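You operate a simulated robot arm through the tools that you are given. There is no shell and no other tool.

You are at the controls of a simulated robot arm. One attempt, no reset.

Task
Lock the press off and draw the fuse with the highest rating.
Fine: main isolator off, padlocked and tried by one press of START before the lid opens, and left locked; fuse on the press table, lid shut.

The check looks at the end state, three seconds after you hand in, the way a careful person would. Anything else that was tipped, shoved, dropped, spilled or broken makes it a failure. Lids that push on must go on centred and level and be pressed home; caps that screw on are set level and turned clockwise until they are tight.

Robot
A 7-joint arm with a two-finger gripper, fixed in place. Base frame: the origin is at the foot of the arm, x ahead of it, y to its left, z up. Lengths are in cm, angles in rad, forces in N, time in s.
With the tool pointing down near the work surface it reaches from about 32 to 76 cm from the base axis. Its first joint turns from -2.496 to 2.496 rad. Payload 2.45 kg.
The TCP is the grasp point between the finger pads, 2.6 cm short of the fingertips. In the tool frame z runs along the fingers and y along their closing line. Largest opening 9.6 cm; the body of the gripper starts 6.9 cm behind the TCP.
Orientation is told as [roll, pitch, yaw] about the base's x, y, z axes, in that order, counted from this pose: with the fingers straight down and closing along the base's y, the tool's x points along the base's -x, its y along +y and its z along -z.

Tools
- The arm moves only by the tool servo_tool. Its argument "increments" is a list of rows, each a list of 7 numbers: the shift along the tool's x, y, z in units of 150 mm (1.0 is 150 mm), then the turn, a rotation vector about the tool's x, y, z in units of 60 degrees (1.0 is 60 degrees), then the opening, from 0 (shut) to 1 (fully open). In form: [[x, y, z, wx, wy, wz, grip], ...]. A call has 1 to 20 rows; each row is the pose to reach, as a shift and turn from the pose commanded when the call began, along the tool's axes at that moment. A call with a number of a shift or a turn outside -1 to 1 is refused whole. Each row takes 0.2 s and may step no farther than 5 cm and 0.15 rad from the row before; otherwise, or with a gripper value out of range, the whole call is refused. Where a pose cannot be reached the arm comes as near as it can. A force on the tool above 90 N (or 10 N above the force at the start of the call, whichever is more), or a blocked arm, ends the call early, and 0.2 s more pass. The fingers move at their own pace and stop on an object; they squeeze with about 26 N. The grip force told is the motor's: it shows also when the fingers shut on nothing. Time passes only in rows, and 0.2 s behind the last, so rows that repeat a pose let the fingers close. The reply holds the time, the measured pose of the TCP, the force on the tool along the base axes, the opening and the grip force, in the units named above and with some noise, with the torque about the TCP (base axes, N m) and any sound that the robot's microphone picked up, and new pictures: "pictures" is both (left out), scene, wrist or none.
- Cameras (640 x 400 px; columns grow to the right, rows downward): "scene" is fixed at [22.18, -49.57, 145.86]; the picture's right is [0.92, -0.40, 0.00], its down [-0.18, -0.41, -0.89] and it looks along [0.36, 0.82, -0.45] (base axes); focal length 310 px, centre (320, 200). "wrist" rides on the gripper at [8.2, 0.3, -9.8] in the tool frame; the picture's right is [-0.04, 1.00, 0.00], its down [-0.73, -0.03, -0.68] and it looks along [-0.68, -0.03, 0.73] (tool axes); focal length 256 px, centre (320, 200). There is no depth. A picture from a camera that has moved, and an enlarged one, comes with that camera's place and axes in the base frame and with its lens. The place of the scene camera against the robot may be out by one fixed shift of up to 1.2 cm in any direction.
- move_column(by): slides the trunk up (or, below 0, down) by that many cm; the arm rides with it, the base frame stays. It gives what a move gives, with no picture.
- enlarge(camera, box): a new picture of the part [left, top, right, bottom] of that camera's present view, enlarged. The clock stands still meanwhile.
- hand_in(): hands the job in; it is judged then, once.

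Nothing tells you positions but the pictures and the camera data. Unless the task says otherwise, let go and move clear before handing in.

The tools are called after ">>>" as a command line: name --pt "numbers of a row" for each row, then --argument value for the rest, lists and objects as JSON in quotes. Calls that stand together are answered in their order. servo_tool: Moves the arm, as the interface text tells. Its arguments: {"type":"object","properties":{"increments":{"type":"array","items":{"type":"array","items":{"type":"number"}}},"pictures":{"type":"string","enum":["both","scene","wrist","none"]}},"required":["increments"]} The other tools are called the same way: move_column (by) slides the trunk up or down; enlarge (camera, box) takes an enlarged picture of a part of a camera's view; hand_in () hands the job in.

At the start:

```text
time: 0.0
eef_pos: [36.76, 16.75, 134.99]
tool_rot: [0.0, 0.002, 0.0]
ft_force: [-0.3, -0.2, 0.0]
moment: [0.02, -0.01, 0.0]
width: 9.6
grasp_force: 0.0
trunk travel left (down, up): [-63.3, 0.7]
```

scene: 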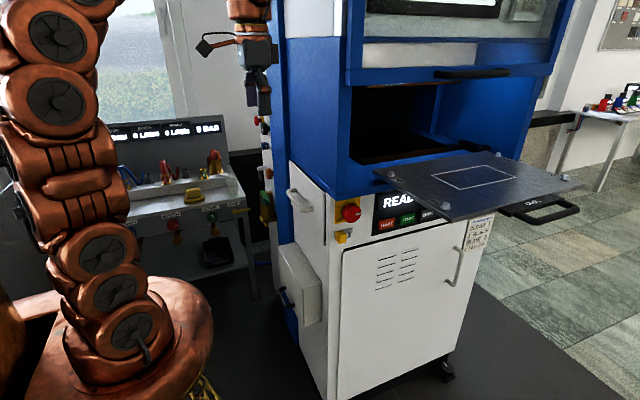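
wrist: 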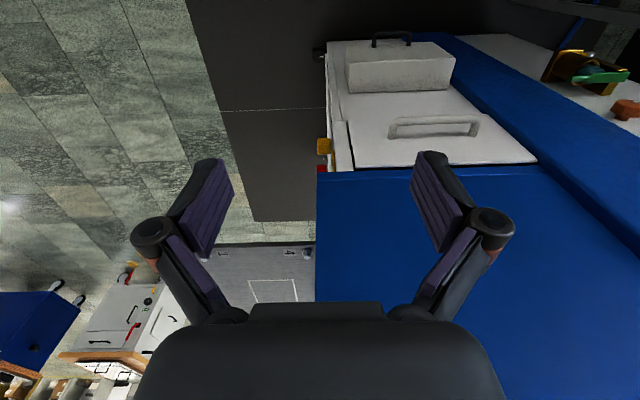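

I see a blue and white press with a control panel, a side cabinet with a handle, a red rotary switch on a yellow plate, and a press table. I'll look closer before moving.

>>> enlarge --camera "scene" --box '[270, 160, 430, 260]'

>>> enlarge --camera "scene" --box '[370, 160, 530, 260]'

>>> enlarge --camera "scene" --box '[240, 100, 400, 200]'

>>> enlarge --camera "scene" --box '[250, 230, 350, 350]'

>>> enlarge --camera "wrist" --box '[300, 20, 560, 190]'

>>> enlarge --camera "scene" --box '[100, 100, 260, 270]'

```text
4.00 times, centred on (350, 210) of scene
camera zoom: at [22.18, -49.57, 145.86], right [0.92, -0.4, 0.0], down [-0.18, -0.41, -0.89], along [0.36, 0.82, -0.45], focal length 1240 px, centre (200, 160)
```

zoom: 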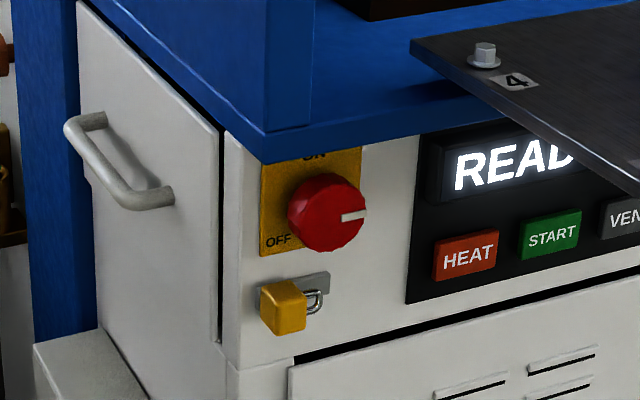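

```text
4.00 times, centred on (450, 210) of scene
camera zoom: at [22.18, -49.57, 145.86], right [0.92, -0.4, 0.0], down [-0.18, -0.41, -0.89], along [0.36, 0.82, -0.45], focal length 1240 px, centre (-200, 160)
```

zoom: 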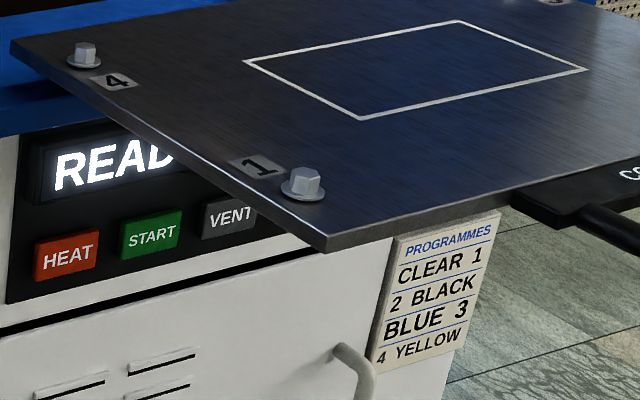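

```text
4.00 times, centred on (320, 150) of scene
camera zoom: at [22.18, -49.57, 145.86], right [0.92, -0.4, 0.0], down [-0.18, -0.41, -0.89], along [0.36, 0.82, -0.45], focal length 1240 px, centre (320, 400)
```

zoom: 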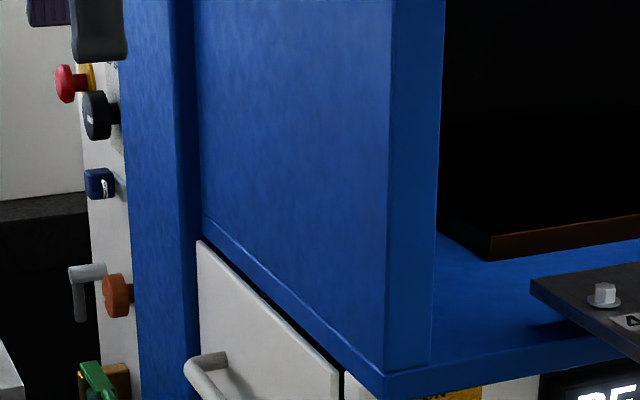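

```text
3.33 times, centred on (300, 290) of scene
camera zoom: at [22.18, -49.57, 145.86], right [0.92, -0.4, 0.0], down [-0.18, -0.41, -0.89], along [0.36, 0.82, -0.45], focal length 1033 px, centre (387, -100)
```

zoom: 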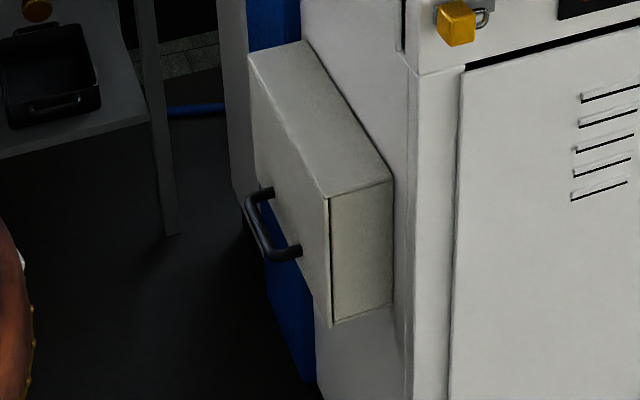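

```text
2.35 times, centred on (430, 105) of wrist
camera zoom: at [28.62, 17.15, 144.85], right [0.04, 1.0, 0.0], down [0.73, -0.03, 0.68], along [0.68, -0.03, -0.73], focal length 602 px, centre (61, 424)
```

zoom: 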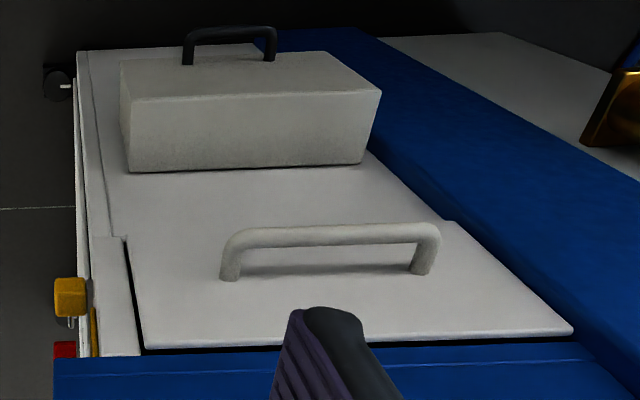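

```text
2.35 times, centred on (180, 185) of scene
camera zoom: at [22.18, -49.57, 145.86], right [0.92, -0.4, 0.0], down [-0.18, -0.41, -0.89], along [0.36, 0.82, -0.45], focal length 729 px, centre (649, 235)
```

zoom: 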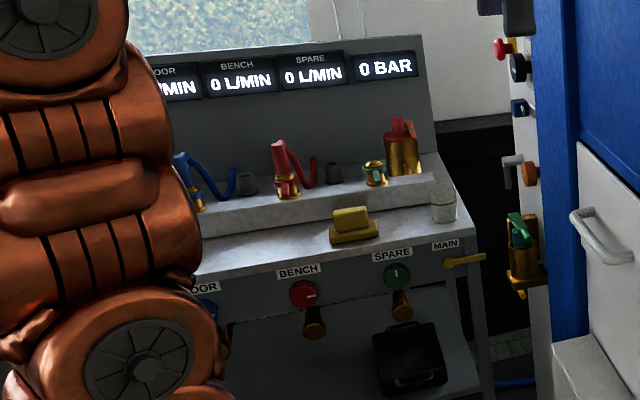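

The red isolator on its yellow plate and the padlock below it sit on the press front, at about (58, 17, 97–105). The side (−x) carries a white hatch and a lower box, each with a handle. I'll lower the trunk a bit and look.

>>> move_column --by -20

>>> enlarge --camera "wrist" --box '[0, 0, 640, 400]'

>>> enlarge --camera "scene" --box '[0, 0, 640, 400]'

```text
time: 2.2
eef_pos: [36.71, 16.8, 114.99]
tool_rot: [0.0, -0.001, 0.0]
ft_force: [0.5, 0.5, 0.4]
moment: [0.02, 0.01, -0.03]
width: 9.57
grasp_force: 0.0
trunk travel left (down, up): [-43.3, 20.7]
```

```text
1.00 times, centred on (320, 200) of wrist (not enlarged: the box is as wide or as high as the picture)
camera zoom: at [28.62, 17.14, 124.85], right [0.04, 1.0, 0.0], down [0.73, -0.03, 0.68], along [0.68, -0.03, -0.73], focal length 256 px, centre (320, 200)
```

zoom: 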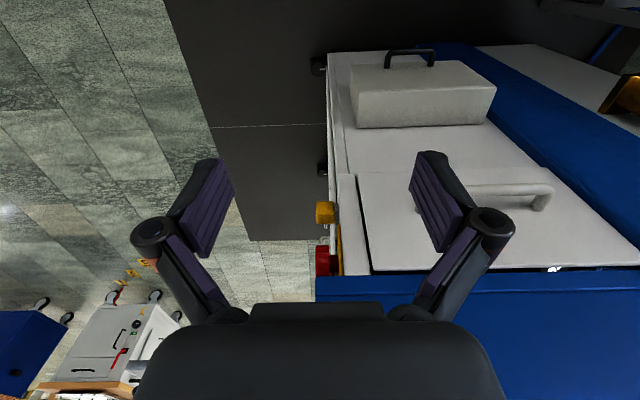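

```text
1.00 times, centred on (320, 200) of scene (not enlarged: the box is as wide or as high as the picture)
camera zoom: at [22.18, -49.57, 145.86], right [0.92, -0.4, 0.0], down [-0.18, -0.41, -0.89], along [0.36, 0.82, -0.45], focal length 310 px, centre (320, 200)
```

zoom: 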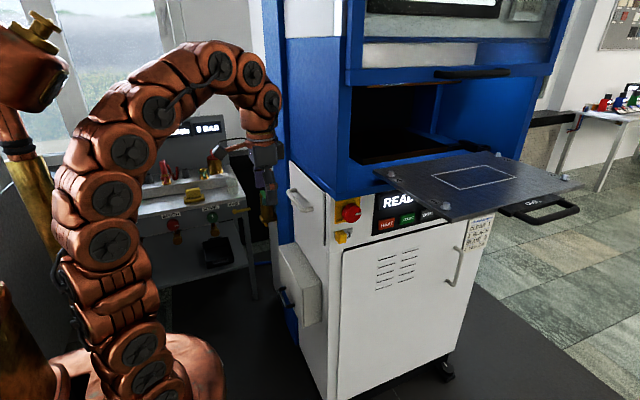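

The front carries the isolator and controls. I'll swing the tool round in front of the press so the wrist camera can look at them.

>>> servo_tool --pt "0 -0.125 0 -0.125 0 0 1" --pt "0 -0.25 0 -0.25 0 0 1" --pt "0 -0.375 0 -0.375 0 0 1" --pt "0 -0.5 0 -0.5 0 0 1" --pt "0 -0.625 0 -0.625 0 0 1" --pt "0 -0.75 0 -0.75 0 0 1" --pt "0 -0.875 0 -0.875 0 0 1" --pt "0 -1 0 -1 0 0 1"

```text
time: 4.0
eef_pos: [36.77, 1.82, 115.09]
tool_rot: [1.05, 0.001, 0.003]
ft_force: [0.4, 0.5, 0.1]
moment: [0.0, 0.02, 0.01]
width: 9.62
grasp_force: 0.1
trunk travel left (down, up): [-43.3, 20.7]
camera wrist: at [28.63, -6.58, 120.34], right [0.04, 0.5, 0.87], down [0.73, -0.6, 0.31], along [0.68, 0.62, -0.39], focal length 256 px, centre (320, 200)
```

scene: 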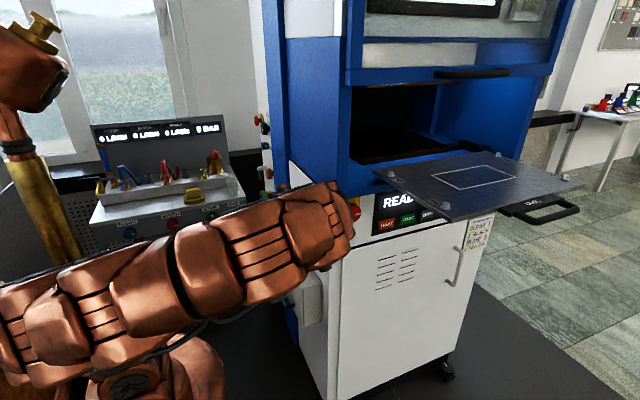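
wrist: 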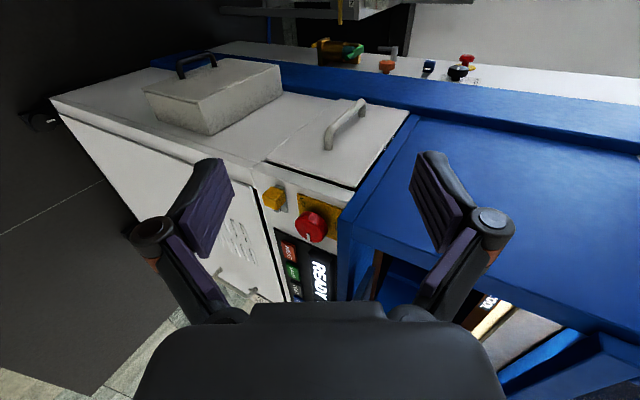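

The isolator, padlock and buttons are visible now. I'll finish levelling the tool toward +y and move in front.

>>> servo_tool --pt "-0.107 -0.182 -0.049 -0.1 0 0 1" --pt "-0.213 -0.364 -0.098 -0.2 0 0 1" --pt "-0.32 -0.547 -0.146 -0.3 0 0 1" --pt "-0.426 -0.729 -0.195 -0.4 0 0 1" --pt "-0.533 -0.911 -0.244 -0.5 0 0 1"

```text
time: 5.2
eef_pos: [45.05, -8.18, 104.16]
tool_rot: [1.574, -0.001, -0.002]
ft_force: [0.5, -1.8, -0.9]
moment: [0.1, 0.0, 0.0]
width: 9.58
grasp_force: 0.1
out of reach, approached as far as the arm can: row 5
trunk travel left (down, up): [-43.3, 20.7]
camera wrist: at [36.88, -18.08, 104.55], right [0.04, -0.01, 1.0], down [0.73, -0.68, -0.03], along [0.68, 0.73, -0.02], focal length 256 px, centre (320, 200)
```

scene: 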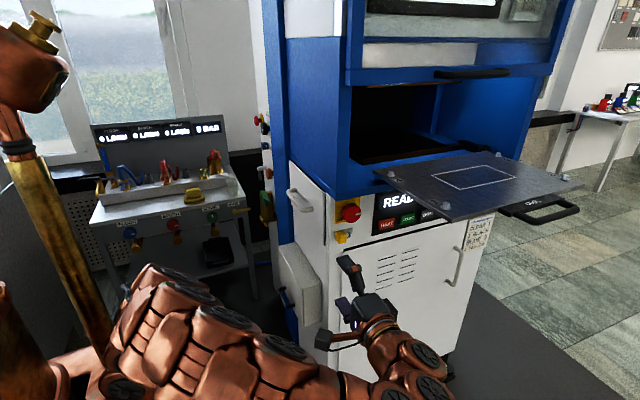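
wrist: 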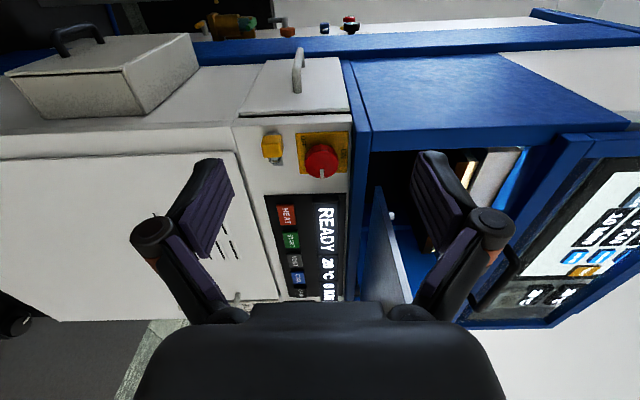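

>>> enlarge --camera "wrist" --box '[240, 110, 368, 190]'

>>> enlarge --camera "wrist" --box '[240, 180, 400, 300]'

>>> enlarge --camera "wrist" --box '[0, 20, 224, 130]'

>>> enlarge --camera "scene" --box '[300, 190, 380, 240]'

```text
5.00 times, centred on (304, 150) of wrist
camera zoom: at [36.88, -18.08, 104.55], right [0.04, -0.01, 1.0], down [0.73, -0.68, -0.03], along [0.68, 0.73, -0.02], focal length 1280 px, centre (400, 450)
```

zoom: 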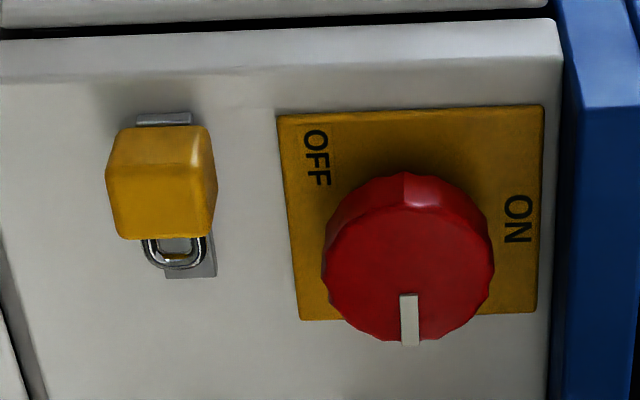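

```text
3.33 times, centred on (320, 240) of wrist
camera zoom: at [36.88, -18.08, 104.55], right [0.04, -0.01, 1.0], down [0.73, -0.68, -0.03], along [0.68, 0.73, -0.02], focal length 853 px, centre (320, 67)
```

zoom: 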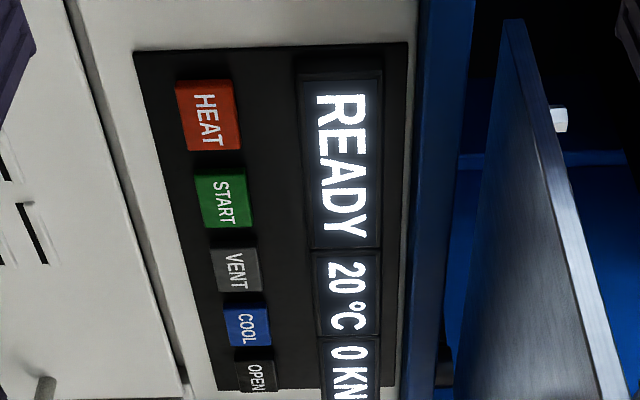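

```text
2.86 times, centred on (112, 75) of wrist
camera zoom: at [36.88, -18.08, 104.55], right [0.04, -0.01, 1.0], down [0.73, -0.68, -0.03], along [0.68, 0.73, -0.02], focal length 731 px, centre (914, 557)
```

zoom: 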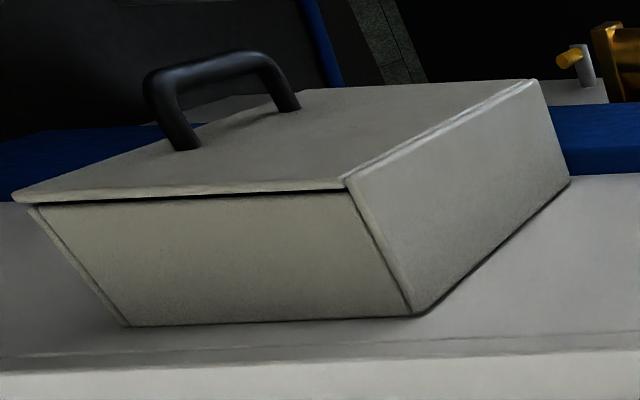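

```text
8.00 times, centred on (340, 215) of scene
camera zoom: at [22.18, -49.57, 145.86], right [0.92, -0.4, 0.0], down [-0.18, -0.41, -0.89], along [0.36, 0.82, -0.45], focal length 2480 px, centre (160, 80)
```

zoom: 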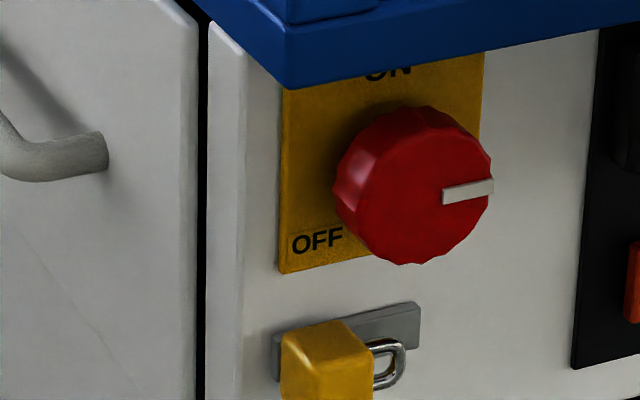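

The isolator knob is at about (60, 16, 104), its pointer at 3 o'clock, with ON at the top and OFF at lower left. The padlock hangs under it. I'll move closer to see how the padlock and hasp work.

>>> servo_tool --pt "-0.2 0 0.18 0 0 0 1" --pt "-0.4 0 0.36 0 0 0 1" --pt "-0.6 0 0.533 0 0 0 1"

>>> enlarge --camera "wrist" --box '[220, 40, 420, 165]'

>>> enlarge --camera "wrist" --box '[220, 140, 420, 265]'

```text
time: 6.0
eef_pos: [53.79, 0.07, 104.36]
tool_rot: [1.574, 0.0, -0.001]
ft_force: [-0.1, 0.7, -0.5]
moment: [-0.03, 0.0, -0.01]
width: 9.61
grasp_force: 0.0
trunk travel left (down, up): [-43.3, 20.7]
camera wrist: at [45.65, -9.8, 104.62], right [0.04, 0.0, 1.0], down [0.73, -0.68, -0.03], along [0.68, 0.73, -0.03], focal length 256 px, centre (320, 200)
```

scene: 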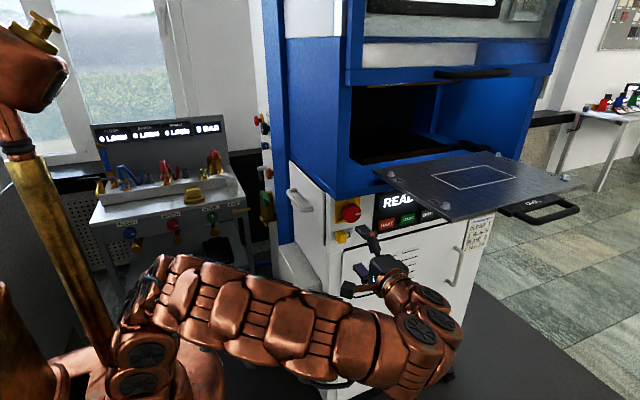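
wrist: 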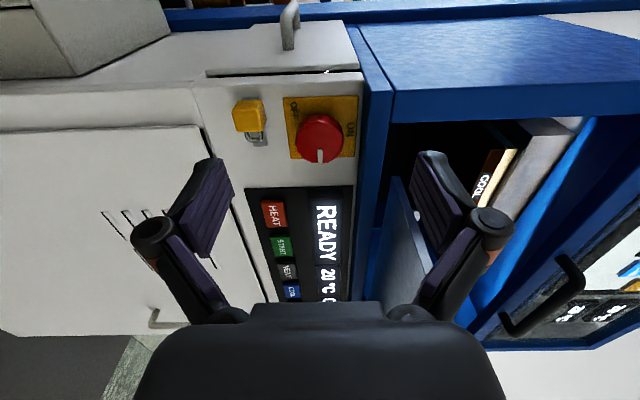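

```text
3.20 times, centred on (320, 102) of wrist
camera zoom: at [45.65, -9.8, 104.62], right [0.04, 0.0, 1.0], down [0.73, -0.68, -0.03], along [0.68, 0.73, -0.03], focal length 819 px, centre (320, 512)
```

zoom: 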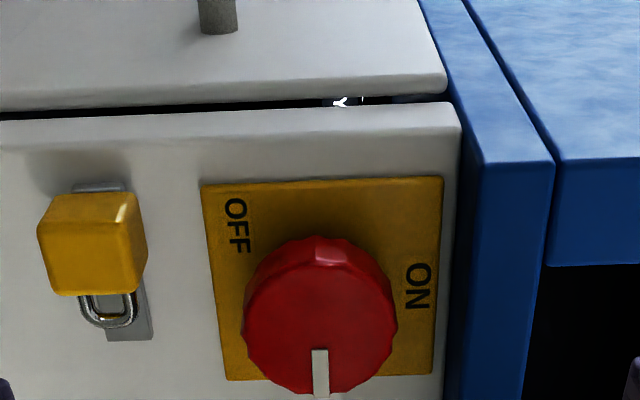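

```text
3.20 times, centred on (320, 202) of wrist
camera zoom: at [45.65, -9.8, 104.62], right [0.04, 0.0, 1.0], down [0.73, -0.68, -0.03], along [0.68, 0.73, -0.03], focal length 819 px, centre (320, 192)
```

zoom: 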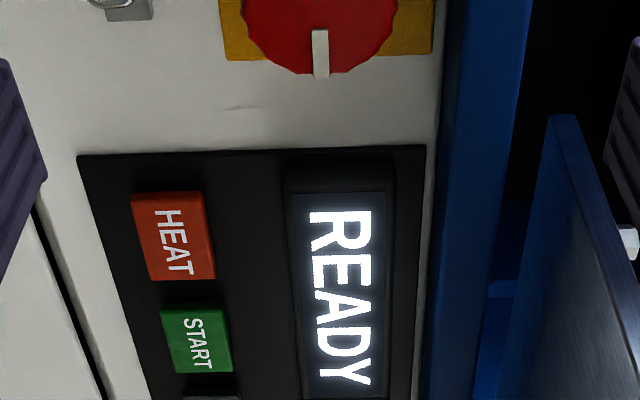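

Next, a closer look at the padlock and hasp.

>>> servo_tool --pt "-0.1 -0.2 0.1 0 0 0 1" --pt "-0.2 -0.4 0.2 0 0 0 1" --pt "-0.3 -0.6 0.3 0 0 0 1" --pictures "wrist"

>>> enlarge --camera "wrist" --box '[270, 40, 400, 125]'

>>> enlarge --camera "wrist" --box '[330, 30, 490, 150]'

```text
time: 6.8
eef_pos: [58.29, 4.46, 95.54]
tool_rot: [1.572, -0.001, 0.0]
ft_force: [-1.0, -0.6, 0.4]
moment: [-0.03, -0.05, -0.01]
width: 9.6
grasp_force: 0.1
trunk travel left (down, up): [-43.3, 20.7]
camera wrist: at [50.14, -5.49, 95.85], right [0.04, 0.0, 1.0], down [0.73, -0.68, -0.03], along [0.68, 0.73, -0.03], focal length 256 px, centre (320, 200)
```

wrist: 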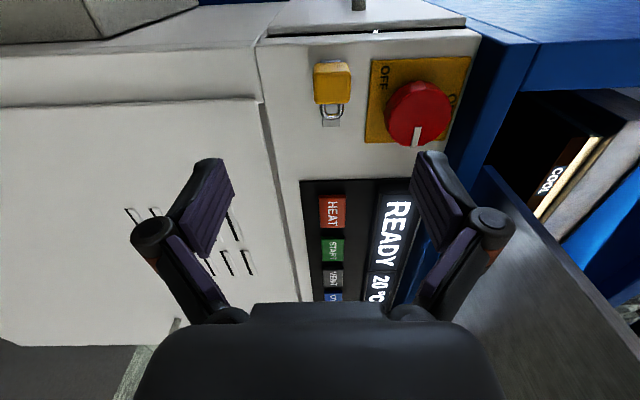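

```text
4.71 times, centred on (335, 82) of wrist
camera zoom: at [50.14, -5.49, 95.85], right [0.04, 0.0, 1.0], down [0.73, -0.68, -0.03], along [0.68, 0.73, -0.03], focal length 1205 px, centre (249, 753)
```

zoom: 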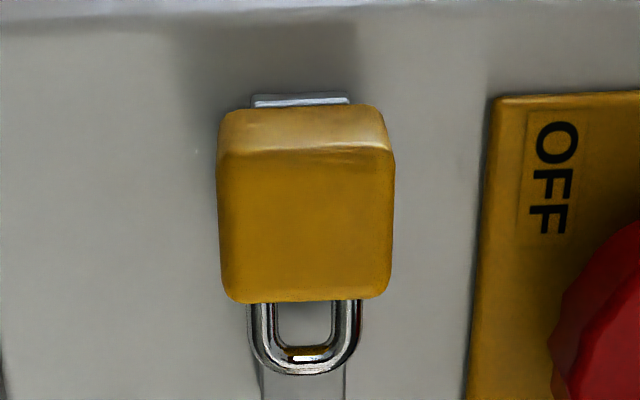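

```text
3.33 times, centred on (410, 90) of wrist
camera zoom: at [50.14, -5.49, 95.85], right [0.04, 0.0, 1.0], down [0.73, -0.68, -0.03], along [0.68, 0.73, -0.03], focal length 853 px, centre (20, 567)
```

zoom: 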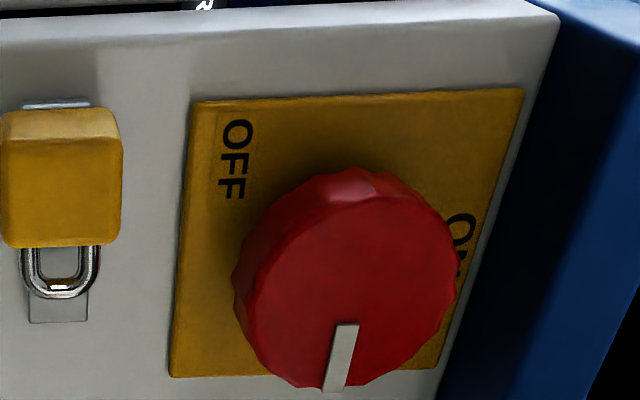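

The padlock is parked on a fixed grey plate, and the knob is about 5.4 cm across. I'll turn the tool so the fingers close along x, clear of the blue overhang, and line up with the knob.

>>> servo_tool --pt "-0.017 0.071 0 0 0 -0.125 1" --pt "-0.033 0.142 0 0 0 -0.25 1" --pt "-0.05 0.213 0 0 0 -0.375 1" --pt "-0.067 0.284 0 0 0 -0.5 1" --pt "-0.083 0.355 0 0 0 -0.625 1" --pt "-0.1 0.426 0 0 0 -0.75 1" --pt "-0.117 0.497 0 0 0 -0.875 1" --pt "-0.133 0.567 0 0 0 -1 1"

```text
time: 8.6
eef_pos: [60.33, 4.44, 103.84]
tool_rot: [1.572, -1.049, -0.001]
ft_force: [-0.1, -0.3, -0.2]
moment: [0.01, 0.0, 0.01]
width: 9.59
grasp_force: 0.1
trunk travel left (down, up): [-43.3, 20.7]
camera wrist: at [56.01, -5.31, 97.06], right [-0.85, 0.0, 0.53], down [0.39, -0.68, 0.62], along [0.36, 0.73, 0.58], focal length 256 px, centre (320, 200)
```

scene: 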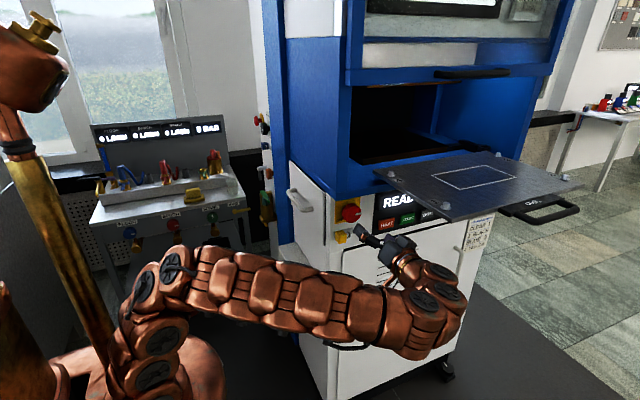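
wrist: 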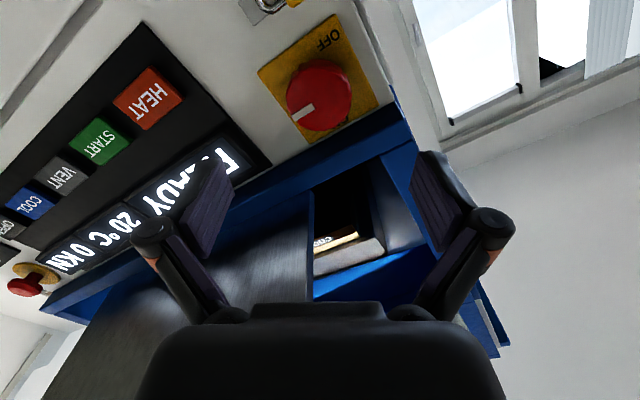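

>>> enlarge --camera "wrist" --box '[240, 0, 400, 150]'

>>> enlarge --camera "wrist" --box '[0, 40, 260, 300]'

```text
2.67 times, centred on (320, 75) of wrist
camera zoom: at [56.01, -5.31, 97.06], right [-0.85, 0.0, 0.53], down [0.39, -0.68, 0.62], along [0.36, 0.73, 0.58], focal length 683 px, centre (320, 533)
```

zoom: 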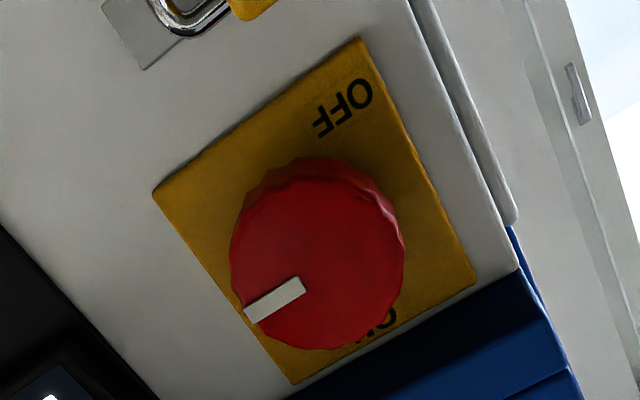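

```text
1.54 times, centred on (130, 170) of wrist
camera zoom: at [56.01, -5.31, 97.06], right [-0.85, 0.0, 0.53], down [0.39, -0.68, 0.62], along [0.36, 0.73, 0.58], focal length 394 px, centre (612, 246)
```

zoom: 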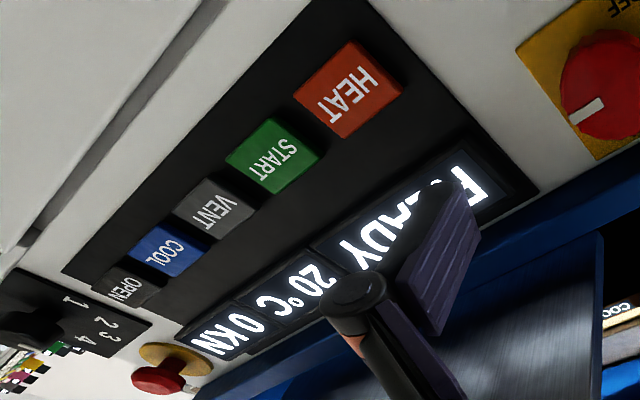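

>>> servo_tool --pt "0 0 0.08 0 0 -0.125 1" --pt "0 0 0.16 0 0 -0.25 1" --pt "0 0 0.24 0 0 -0.375 1" --pt "0 0 0.32 0 0 -0.5 1" --pt "0 0 0.32 0 0 -0.5 1"

```text
time: 9.8
eef_pos: [60.5, 9.35, 103.86]
tool_rot: [-1.508, -1.568, 3.083]
ft_force: [-0.6, -0.5, 0.4]
moment: [0.02, 0.0, -0.01]
width: 9.58
grasp_force: 0.1
trunk travel left (down, up): [-43.3, 20.7]
camera wrist: at [60.05, -0.49, 95.74], right [-1.0, 0.0, 0.04], down [0.03, -0.68, 0.73], along [0.03, 0.73, 0.68], focal length 256 px, centre (320, 200)
```

scene: 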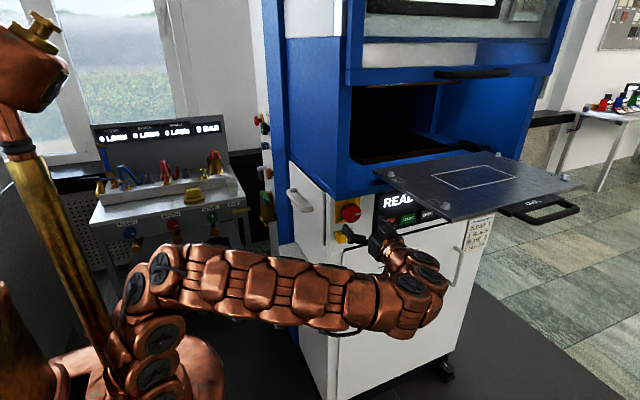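
wrist: 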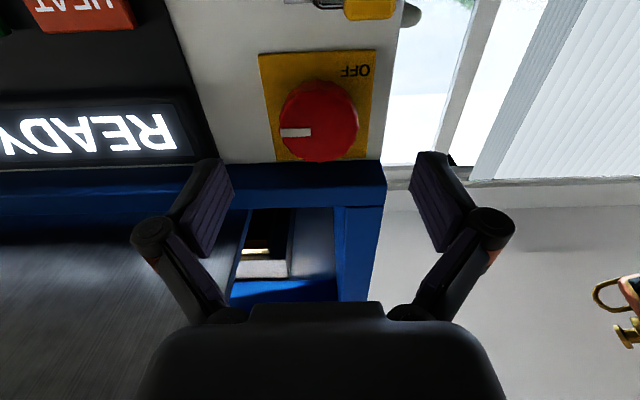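

Aligned with the knob. I'll advance over it and close the fingers.

>>> servo_tool --pt "-0.01 0.013 0.15 0 0 0 0.85" --pt "-0.01 0.013 0.3 0 0 0 0.85" --pt "-0.01 0.013 0.4 0 0 0 0.85" --pt "-0.01 0.013 0.435 0 0 0 0.85" --pt "-0.01 0.013 0.435 0 0 0 0.85"

```text
time: 11.0
eef_pos: [60.21, 15.95, 103.92]
tool_rot: [0.161, -1.572, 1.409]
ft_force: [-1.1, -0.2, -0.3]
moment: [0.02, 0.0, -0.01]
width: 8.15
grasp_force: 0.0
trunk travel left (down, up): [-43.3, 20.7]
camera wrist: at [59.85, 6.12, 95.79], right [-1.0, 0.0, 0.04], down [0.03, -0.68, 0.73], along [0.03, 0.73, 0.68], focal length 256 px, centre (320, 200)
```

scene: 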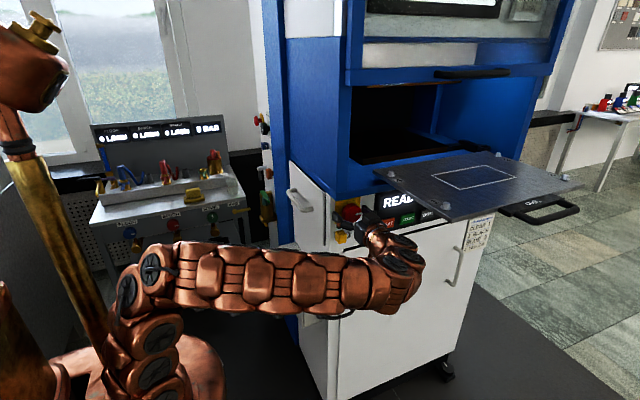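
wrist: 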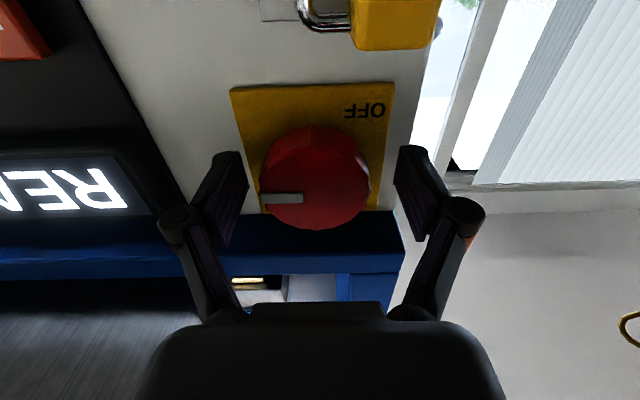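

>>> enlarge --camera "wrist" --box '[240, 0, 460, 130]'

>>> servo_tool --pt "0 0 0 0 0 0 0.5" --pt "0 0 0 0 0 0 0.5" --pt "0 0 0 0 0 0 0.4" --pt "0 0 0 0 0 0 0.4"

```text
2.91 times, centred on (350, 65) of wrist
camera zoom: at [59.85, 6.12, 95.79], right [-1.0, 0.0, 0.04], down [0.03, -0.68, 0.73], along [0.03, 0.73, 0.68], focal length 745 px, centre (233, 593)
```

zoom: 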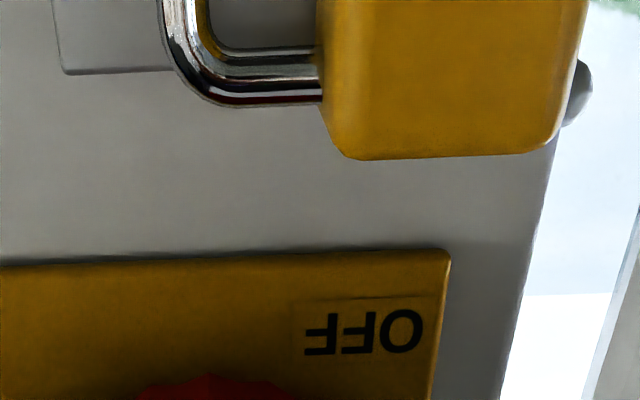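

```text
time: 12.0
eef_pos: [60.5, 15.84, 103.92]
tool_rot: [2.578, -1.57, -1.01]
ft_force: [29.2, 2.0, 8.3]
moment: [-0.17, -0.1, -0.7]
width: 5.33
grasp_force: 39.7
trunk travel left (down, up): [-43.3, 20.7]
camera wrist: at [60.06, 6.04, 95.78], right [-1.0, 0.0, 0.04], down [0.03, -0.68, 0.73], along [0.03, 0.73, 0.68], focal length 256 px, centre (320, 200)
```

scene: 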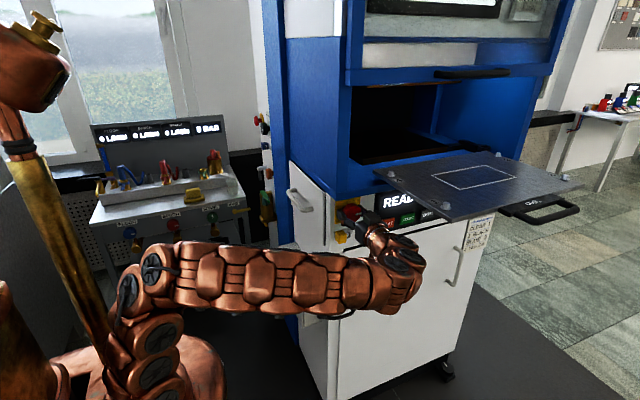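
wrist: 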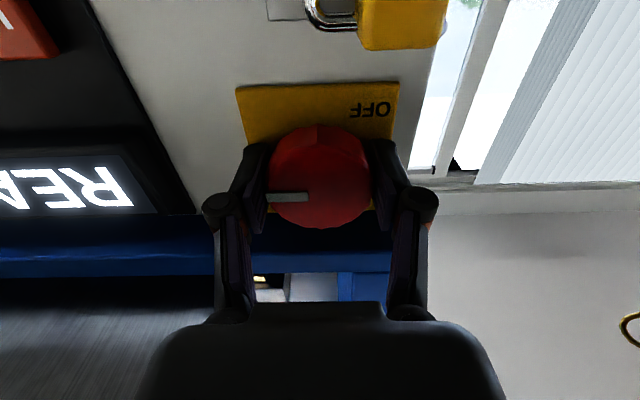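

The grip is good but the centre is about 0.3 cm off, so I'll relieve that and try a small clockwise turn.

>>> servo_tool --pt "0 -0.012 0 0 0 0 0.4" --pt "0 -0.024 0 0 0 0 0.4" --pt "0 -0.024 0 0 0 0.1 0.4" --pt "0 -0.024 0 0 0 0.2 0.4" --pt "0 -0.024 0 0 0 0.3 0.4"

```text
time: 13.2
eef_pos: [60.52, 15.97, 103.95]
tool_rot: [1.567, -1.255, 0.007]
ft_force: [3.9, 2.4, 0.0]
moment: [-0.35, -0.95, 0.19]
width: 5.32
grasp_force: 44.9
trunk travel left (down, up): [-43.3, 20.7]
camera wrist: at [57.63, 6.07, 96.38], right [-0.94, 0.0, 0.35], down [0.26, -0.68, 0.69], along [0.23, 0.74, 0.64], focal length 256 px, centre (320, 200)
```

scene: 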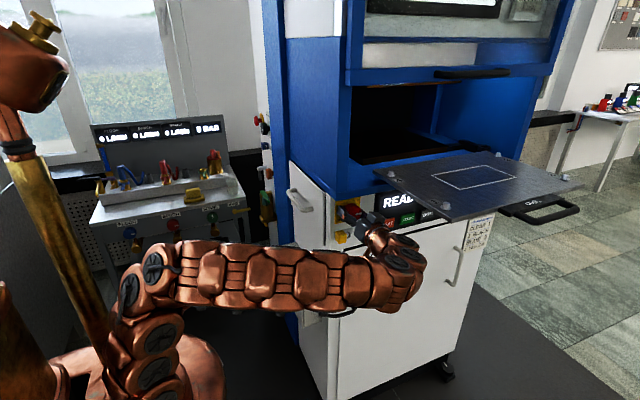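
wrist: 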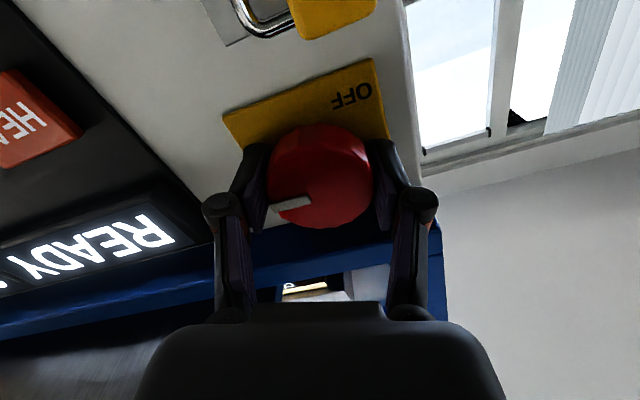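

The pointer stayed put relative to the panel, so clockwise is against a stop. I'll turn back and go counter-clockwise.

>>> servo_tool --pt "0 0 0 0 0 -0.12 0.4" --pt "0 0 0 0 0 -0.24 0.4" --pt "0 0 0 0 0 -0.36 0.4" --pt "0 0 0 0 0 -0.48 0.4" --pt "0 0 0 0 0 -0.6 0.4"

```text
time: 14.4
eef_pos: [60.48, 15.86, 103.97]
tool_rot: [-1.565, -1.257, 3.14]
ft_force: [-4.4, 7.8, -7.3]
moment: [0.38, 0.01, 0.06]
width: 5.28
grasp_force: 45.3
trunk travel left (down, up): [-43.3, 20.7]
camera wrist: at [62.69, 6.08, 96.18], right [-0.96, 0.0, -0.27], down [-0.2, -0.68, 0.71], along [-0.19, 0.73, 0.65], focal length 256 px, centre (320, 200)
```

scene: 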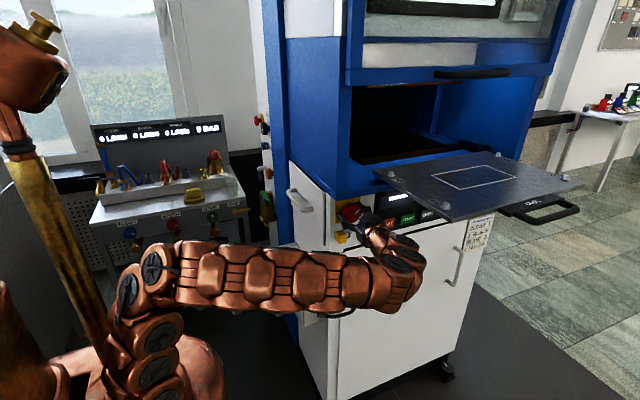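
wrist: 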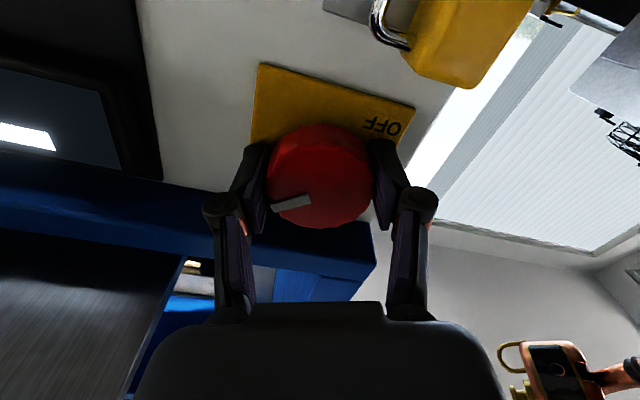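

The knob turns counter-clockwise and the display has changed. I'll continue turning.

>>> servo_tool --pt "0 0 0 0 0 -0.12 0.4" --pt "0 0 0 0 0 -0.24 0.4" --pt "0 0 0 0 0 -0.36 0.4" --pt "0 0 0 0 0 -0.48 0.4" --pt "0 0 0 0 0 -0.6 0.4" --pt "0 0 0 0 0 -0.72 0.4"

>>> enlarge --camera "scene" --box '[300, 180, 460, 260]'

```text
time: 15.8
eef_pos: [60.56, 15.94, 103.94]
tool_rot: [-1.569, -0.503, -3.14]
ft_force: [-14.8, 9.4, -20.7]
moment: [-0.53, -0.04, -0.14]
width: 5.26
grasp_force: 45.4
trunk travel left (down, up): [-43.3, 20.7]
camera wrist: at [67.47, 6.09, 99.84], right [-0.52, 0.0, -0.86], down [-0.63, -0.68, 0.38], along [-0.58, 0.73, 0.35], focal length 256 px, centre (320, 200)
```

scene: 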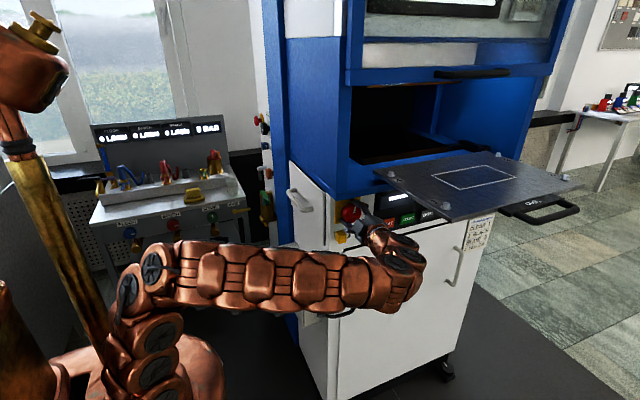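
wrist: 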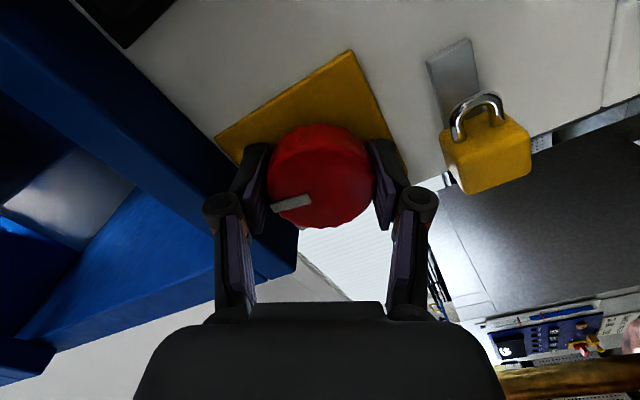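

```text
4.00 times, centred on (380, 220) of scene
camera zoom: at [22.18, -49.57, 145.86], right [0.92, -0.4, 0.0], down [-0.18, -0.41, -0.89], along [0.36, 0.82, -0.45], focal length 1240 px, centre (80, 120)
```

zoom: 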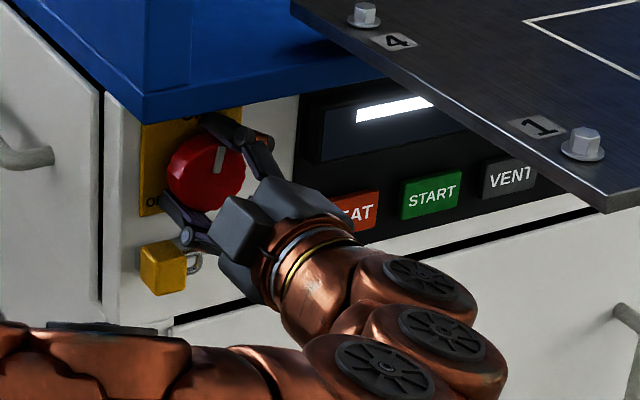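

>>> enlarge --camera "wrist" --box '[400, 20, 560, 220]'

>>> enlarge --camera "wrist" --box '[200, 40, 440, 240]'

```text
2.00 times, centred on (480, 120) of wrist
camera zoom: at [67.47, 6.09, 99.84], right [-0.52, 0.0, -0.86], down [-0.63, -0.68, 0.38], along [-0.58, 0.73, 0.35], focal length 512 px, centre (0, 360)
```

zoom: 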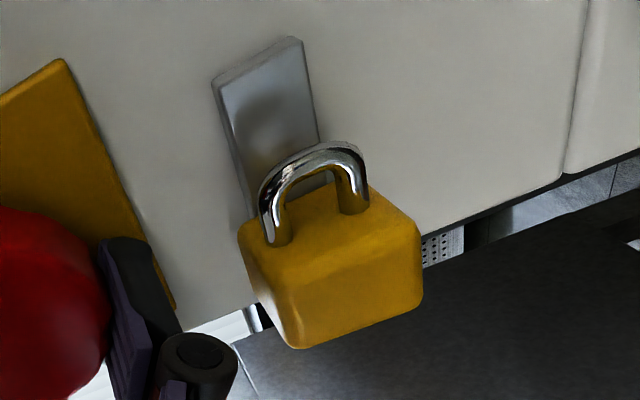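

```text
2.00 times, centred on (320, 140) of wrist
camera zoom: at [67.47, 6.09, 99.84], right [-0.52, 0.0, -0.86], down [-0.63, -0.68, 0.38], along [-0.58, 0.73, 0.35], focal length 512 px, centre (320, 320)
```

zoom: 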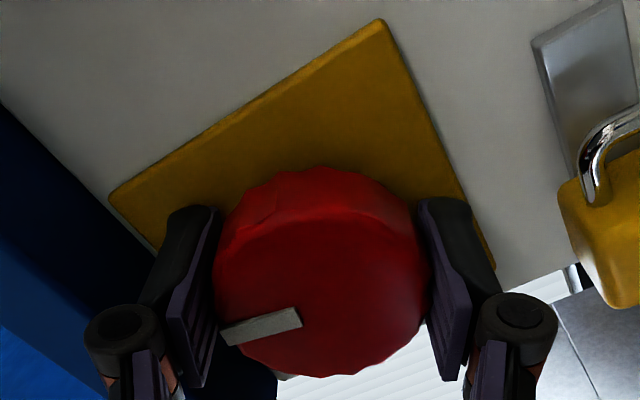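

>>> servo_tool --pt "0 0 0 0 0 -0.1 0.4" --pt "0 0 0 0 0 -0.2 0.4" --pt "0 0 0 0 0 -0.3 0.4" --pt "0 0 0 0 0 -0.4 0.4"

>>> enlarge --camera "scene" --box '[300, 180, 460, 260]'

```text
time: 16.3
eef_pos: [61.21, 15.98, 104.3]
tool_rot: [-1.534, -0.393, -3.127]
ft_force: [-17.3, 12.0, -36.9]
moment: [-0.11, -0.08, 0.24]
width: 6.2
grasp_force: 17.7
out of reach, approached as far as the arm can: row 1, 2
trunk travel left (down, up): [-43.3, 20.7]
stopped in row 2: the force on the tool passed its limit at 124 N (the readings are from after the stop); the commanded pose is now the measured one
camera wrist: at [68.79, 6.29, 101.2], right [-0.42, -0.04, -0.91], down [-0.65, -0.69, 0.33], along [-0.64, 0.73, 0.26], focal length 256 px, centre (320, 200)
```

scene: 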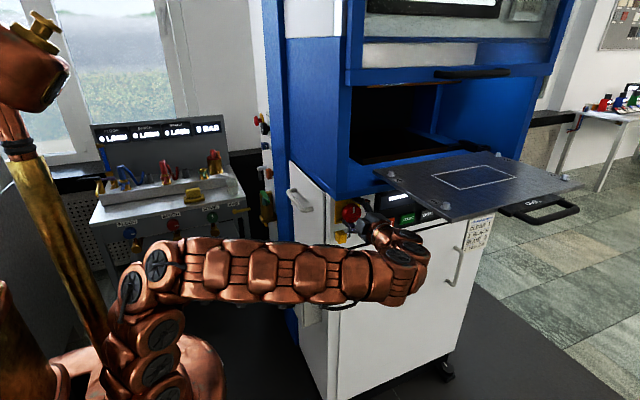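
wrist: 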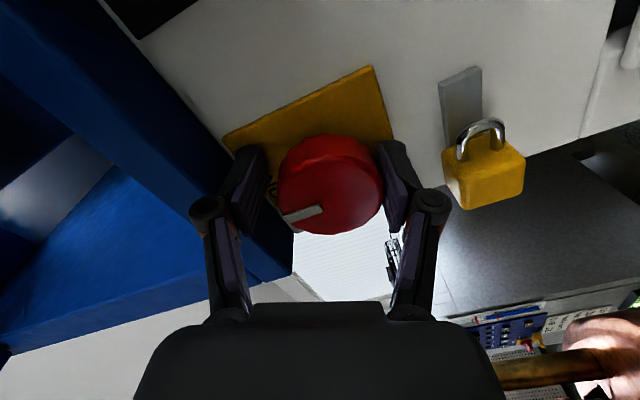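

```text
4.00 times, centred on (380, 220) of scene
camera zoom: at [22.18, -49.57, 145.86], right [0.92, -0.4, 0.0], down [-0.18, -0.41, -0.89], along [0.36, 0.82, -0.45], focal length 1240 px, centre (80, 120)
```

zoom: 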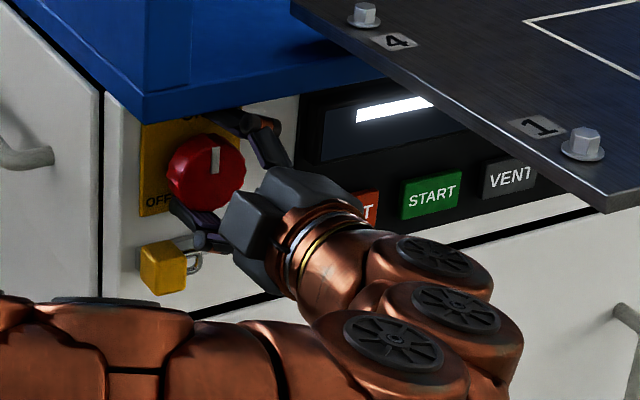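

The arm ran out of wrist range and slipped. I'll open slightly and back straight off, then look at the knob.

>>> servo_tool --pt "0 0 0 0 0 0 0.72" --pt "0 0 0 0 0 0 0.72" --pt "0 0 -0.2 0 0 0 0.72" --pt "0 0 -0.4 0 0 0 0.72" --pt "0 0 -0.6 0 0 0 0.8"

>>> enlarge --camera "scene" --box '[300, 180, 460, 260]'

>>> enlarge --camera "wrist" --box '[220, 20, 540, 220]'

```text
time: 17.5
eef_pos: [61.42, 6.64, 105.03]
tool_rot: [-1.543, -0.385, -3.132]
ft_force: [-0.6, 0.0, 0.2]
moment: [-0.04, 0.02, -0.03]
width: 7.67
grasp_force: 0.0
trunk travel left (down, up): [-43.3, 20.7]
camera wrist: at [69.0, -3.05, 101.92], right [-0.41, -0.03, -0.91], down [-0.66, -0.68, 0.32], along [-0.63, 0.73, 0.26], focal length 256 px, centre (320, 200)
```

scene: 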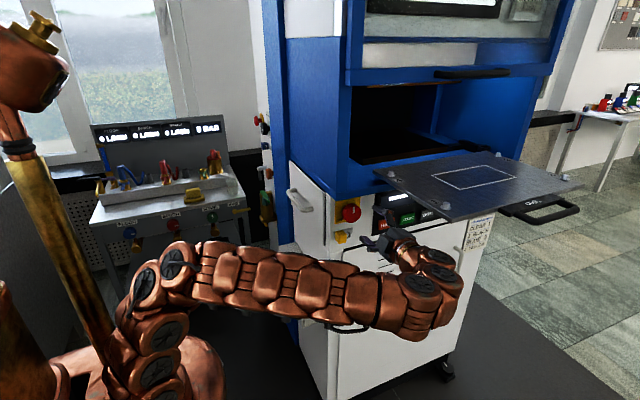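
wrist: 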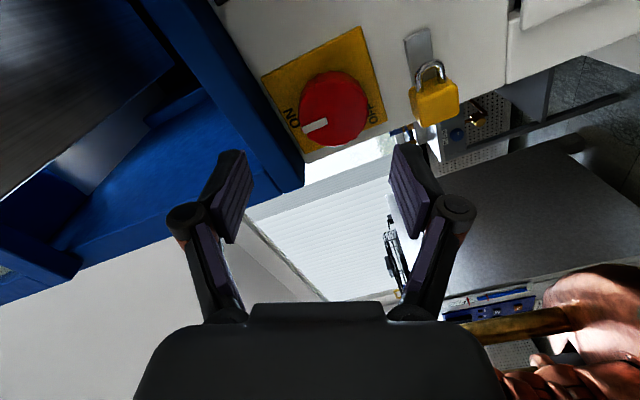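

```text
4.00 times, centred on (380, 220) of scene
camera zoom: at [22.18, -49.57, 145.86], right [0.92, -0.4, 0.0], down [-0.18, -0.41, -0.89], along [0.36, 0.82, -0.45], focal length 1240 px, centre (80, 120)
```

zoom: 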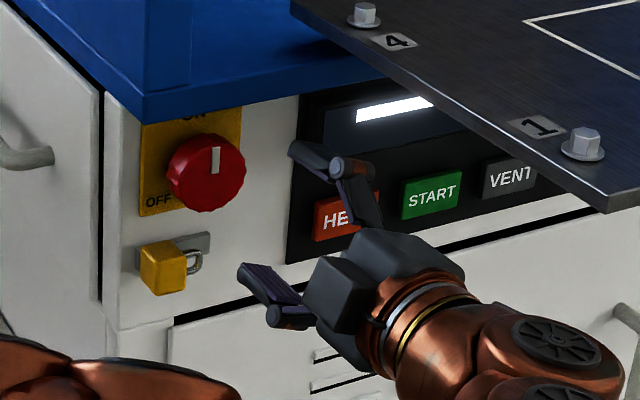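

```text
2.00 times, centred on (380, 120) of wrist
camera zoom: at [69.0, -3.05, 101.92], right [-0.41, -0.03, -0.91], down [-0.66, -0.68, 0.32], along [-0.63, 0.73, 0.26], focal length 512 px, centre (200, 360)
```

zoom: 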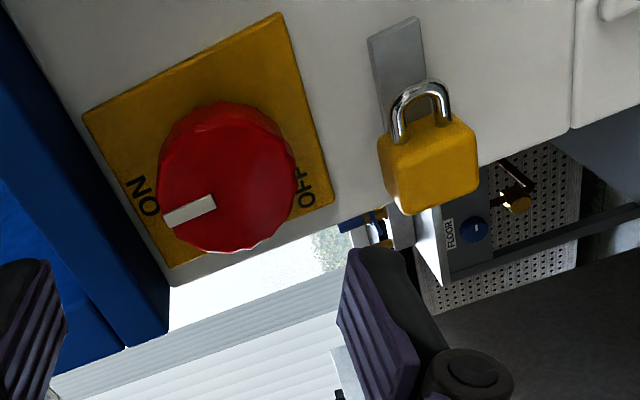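

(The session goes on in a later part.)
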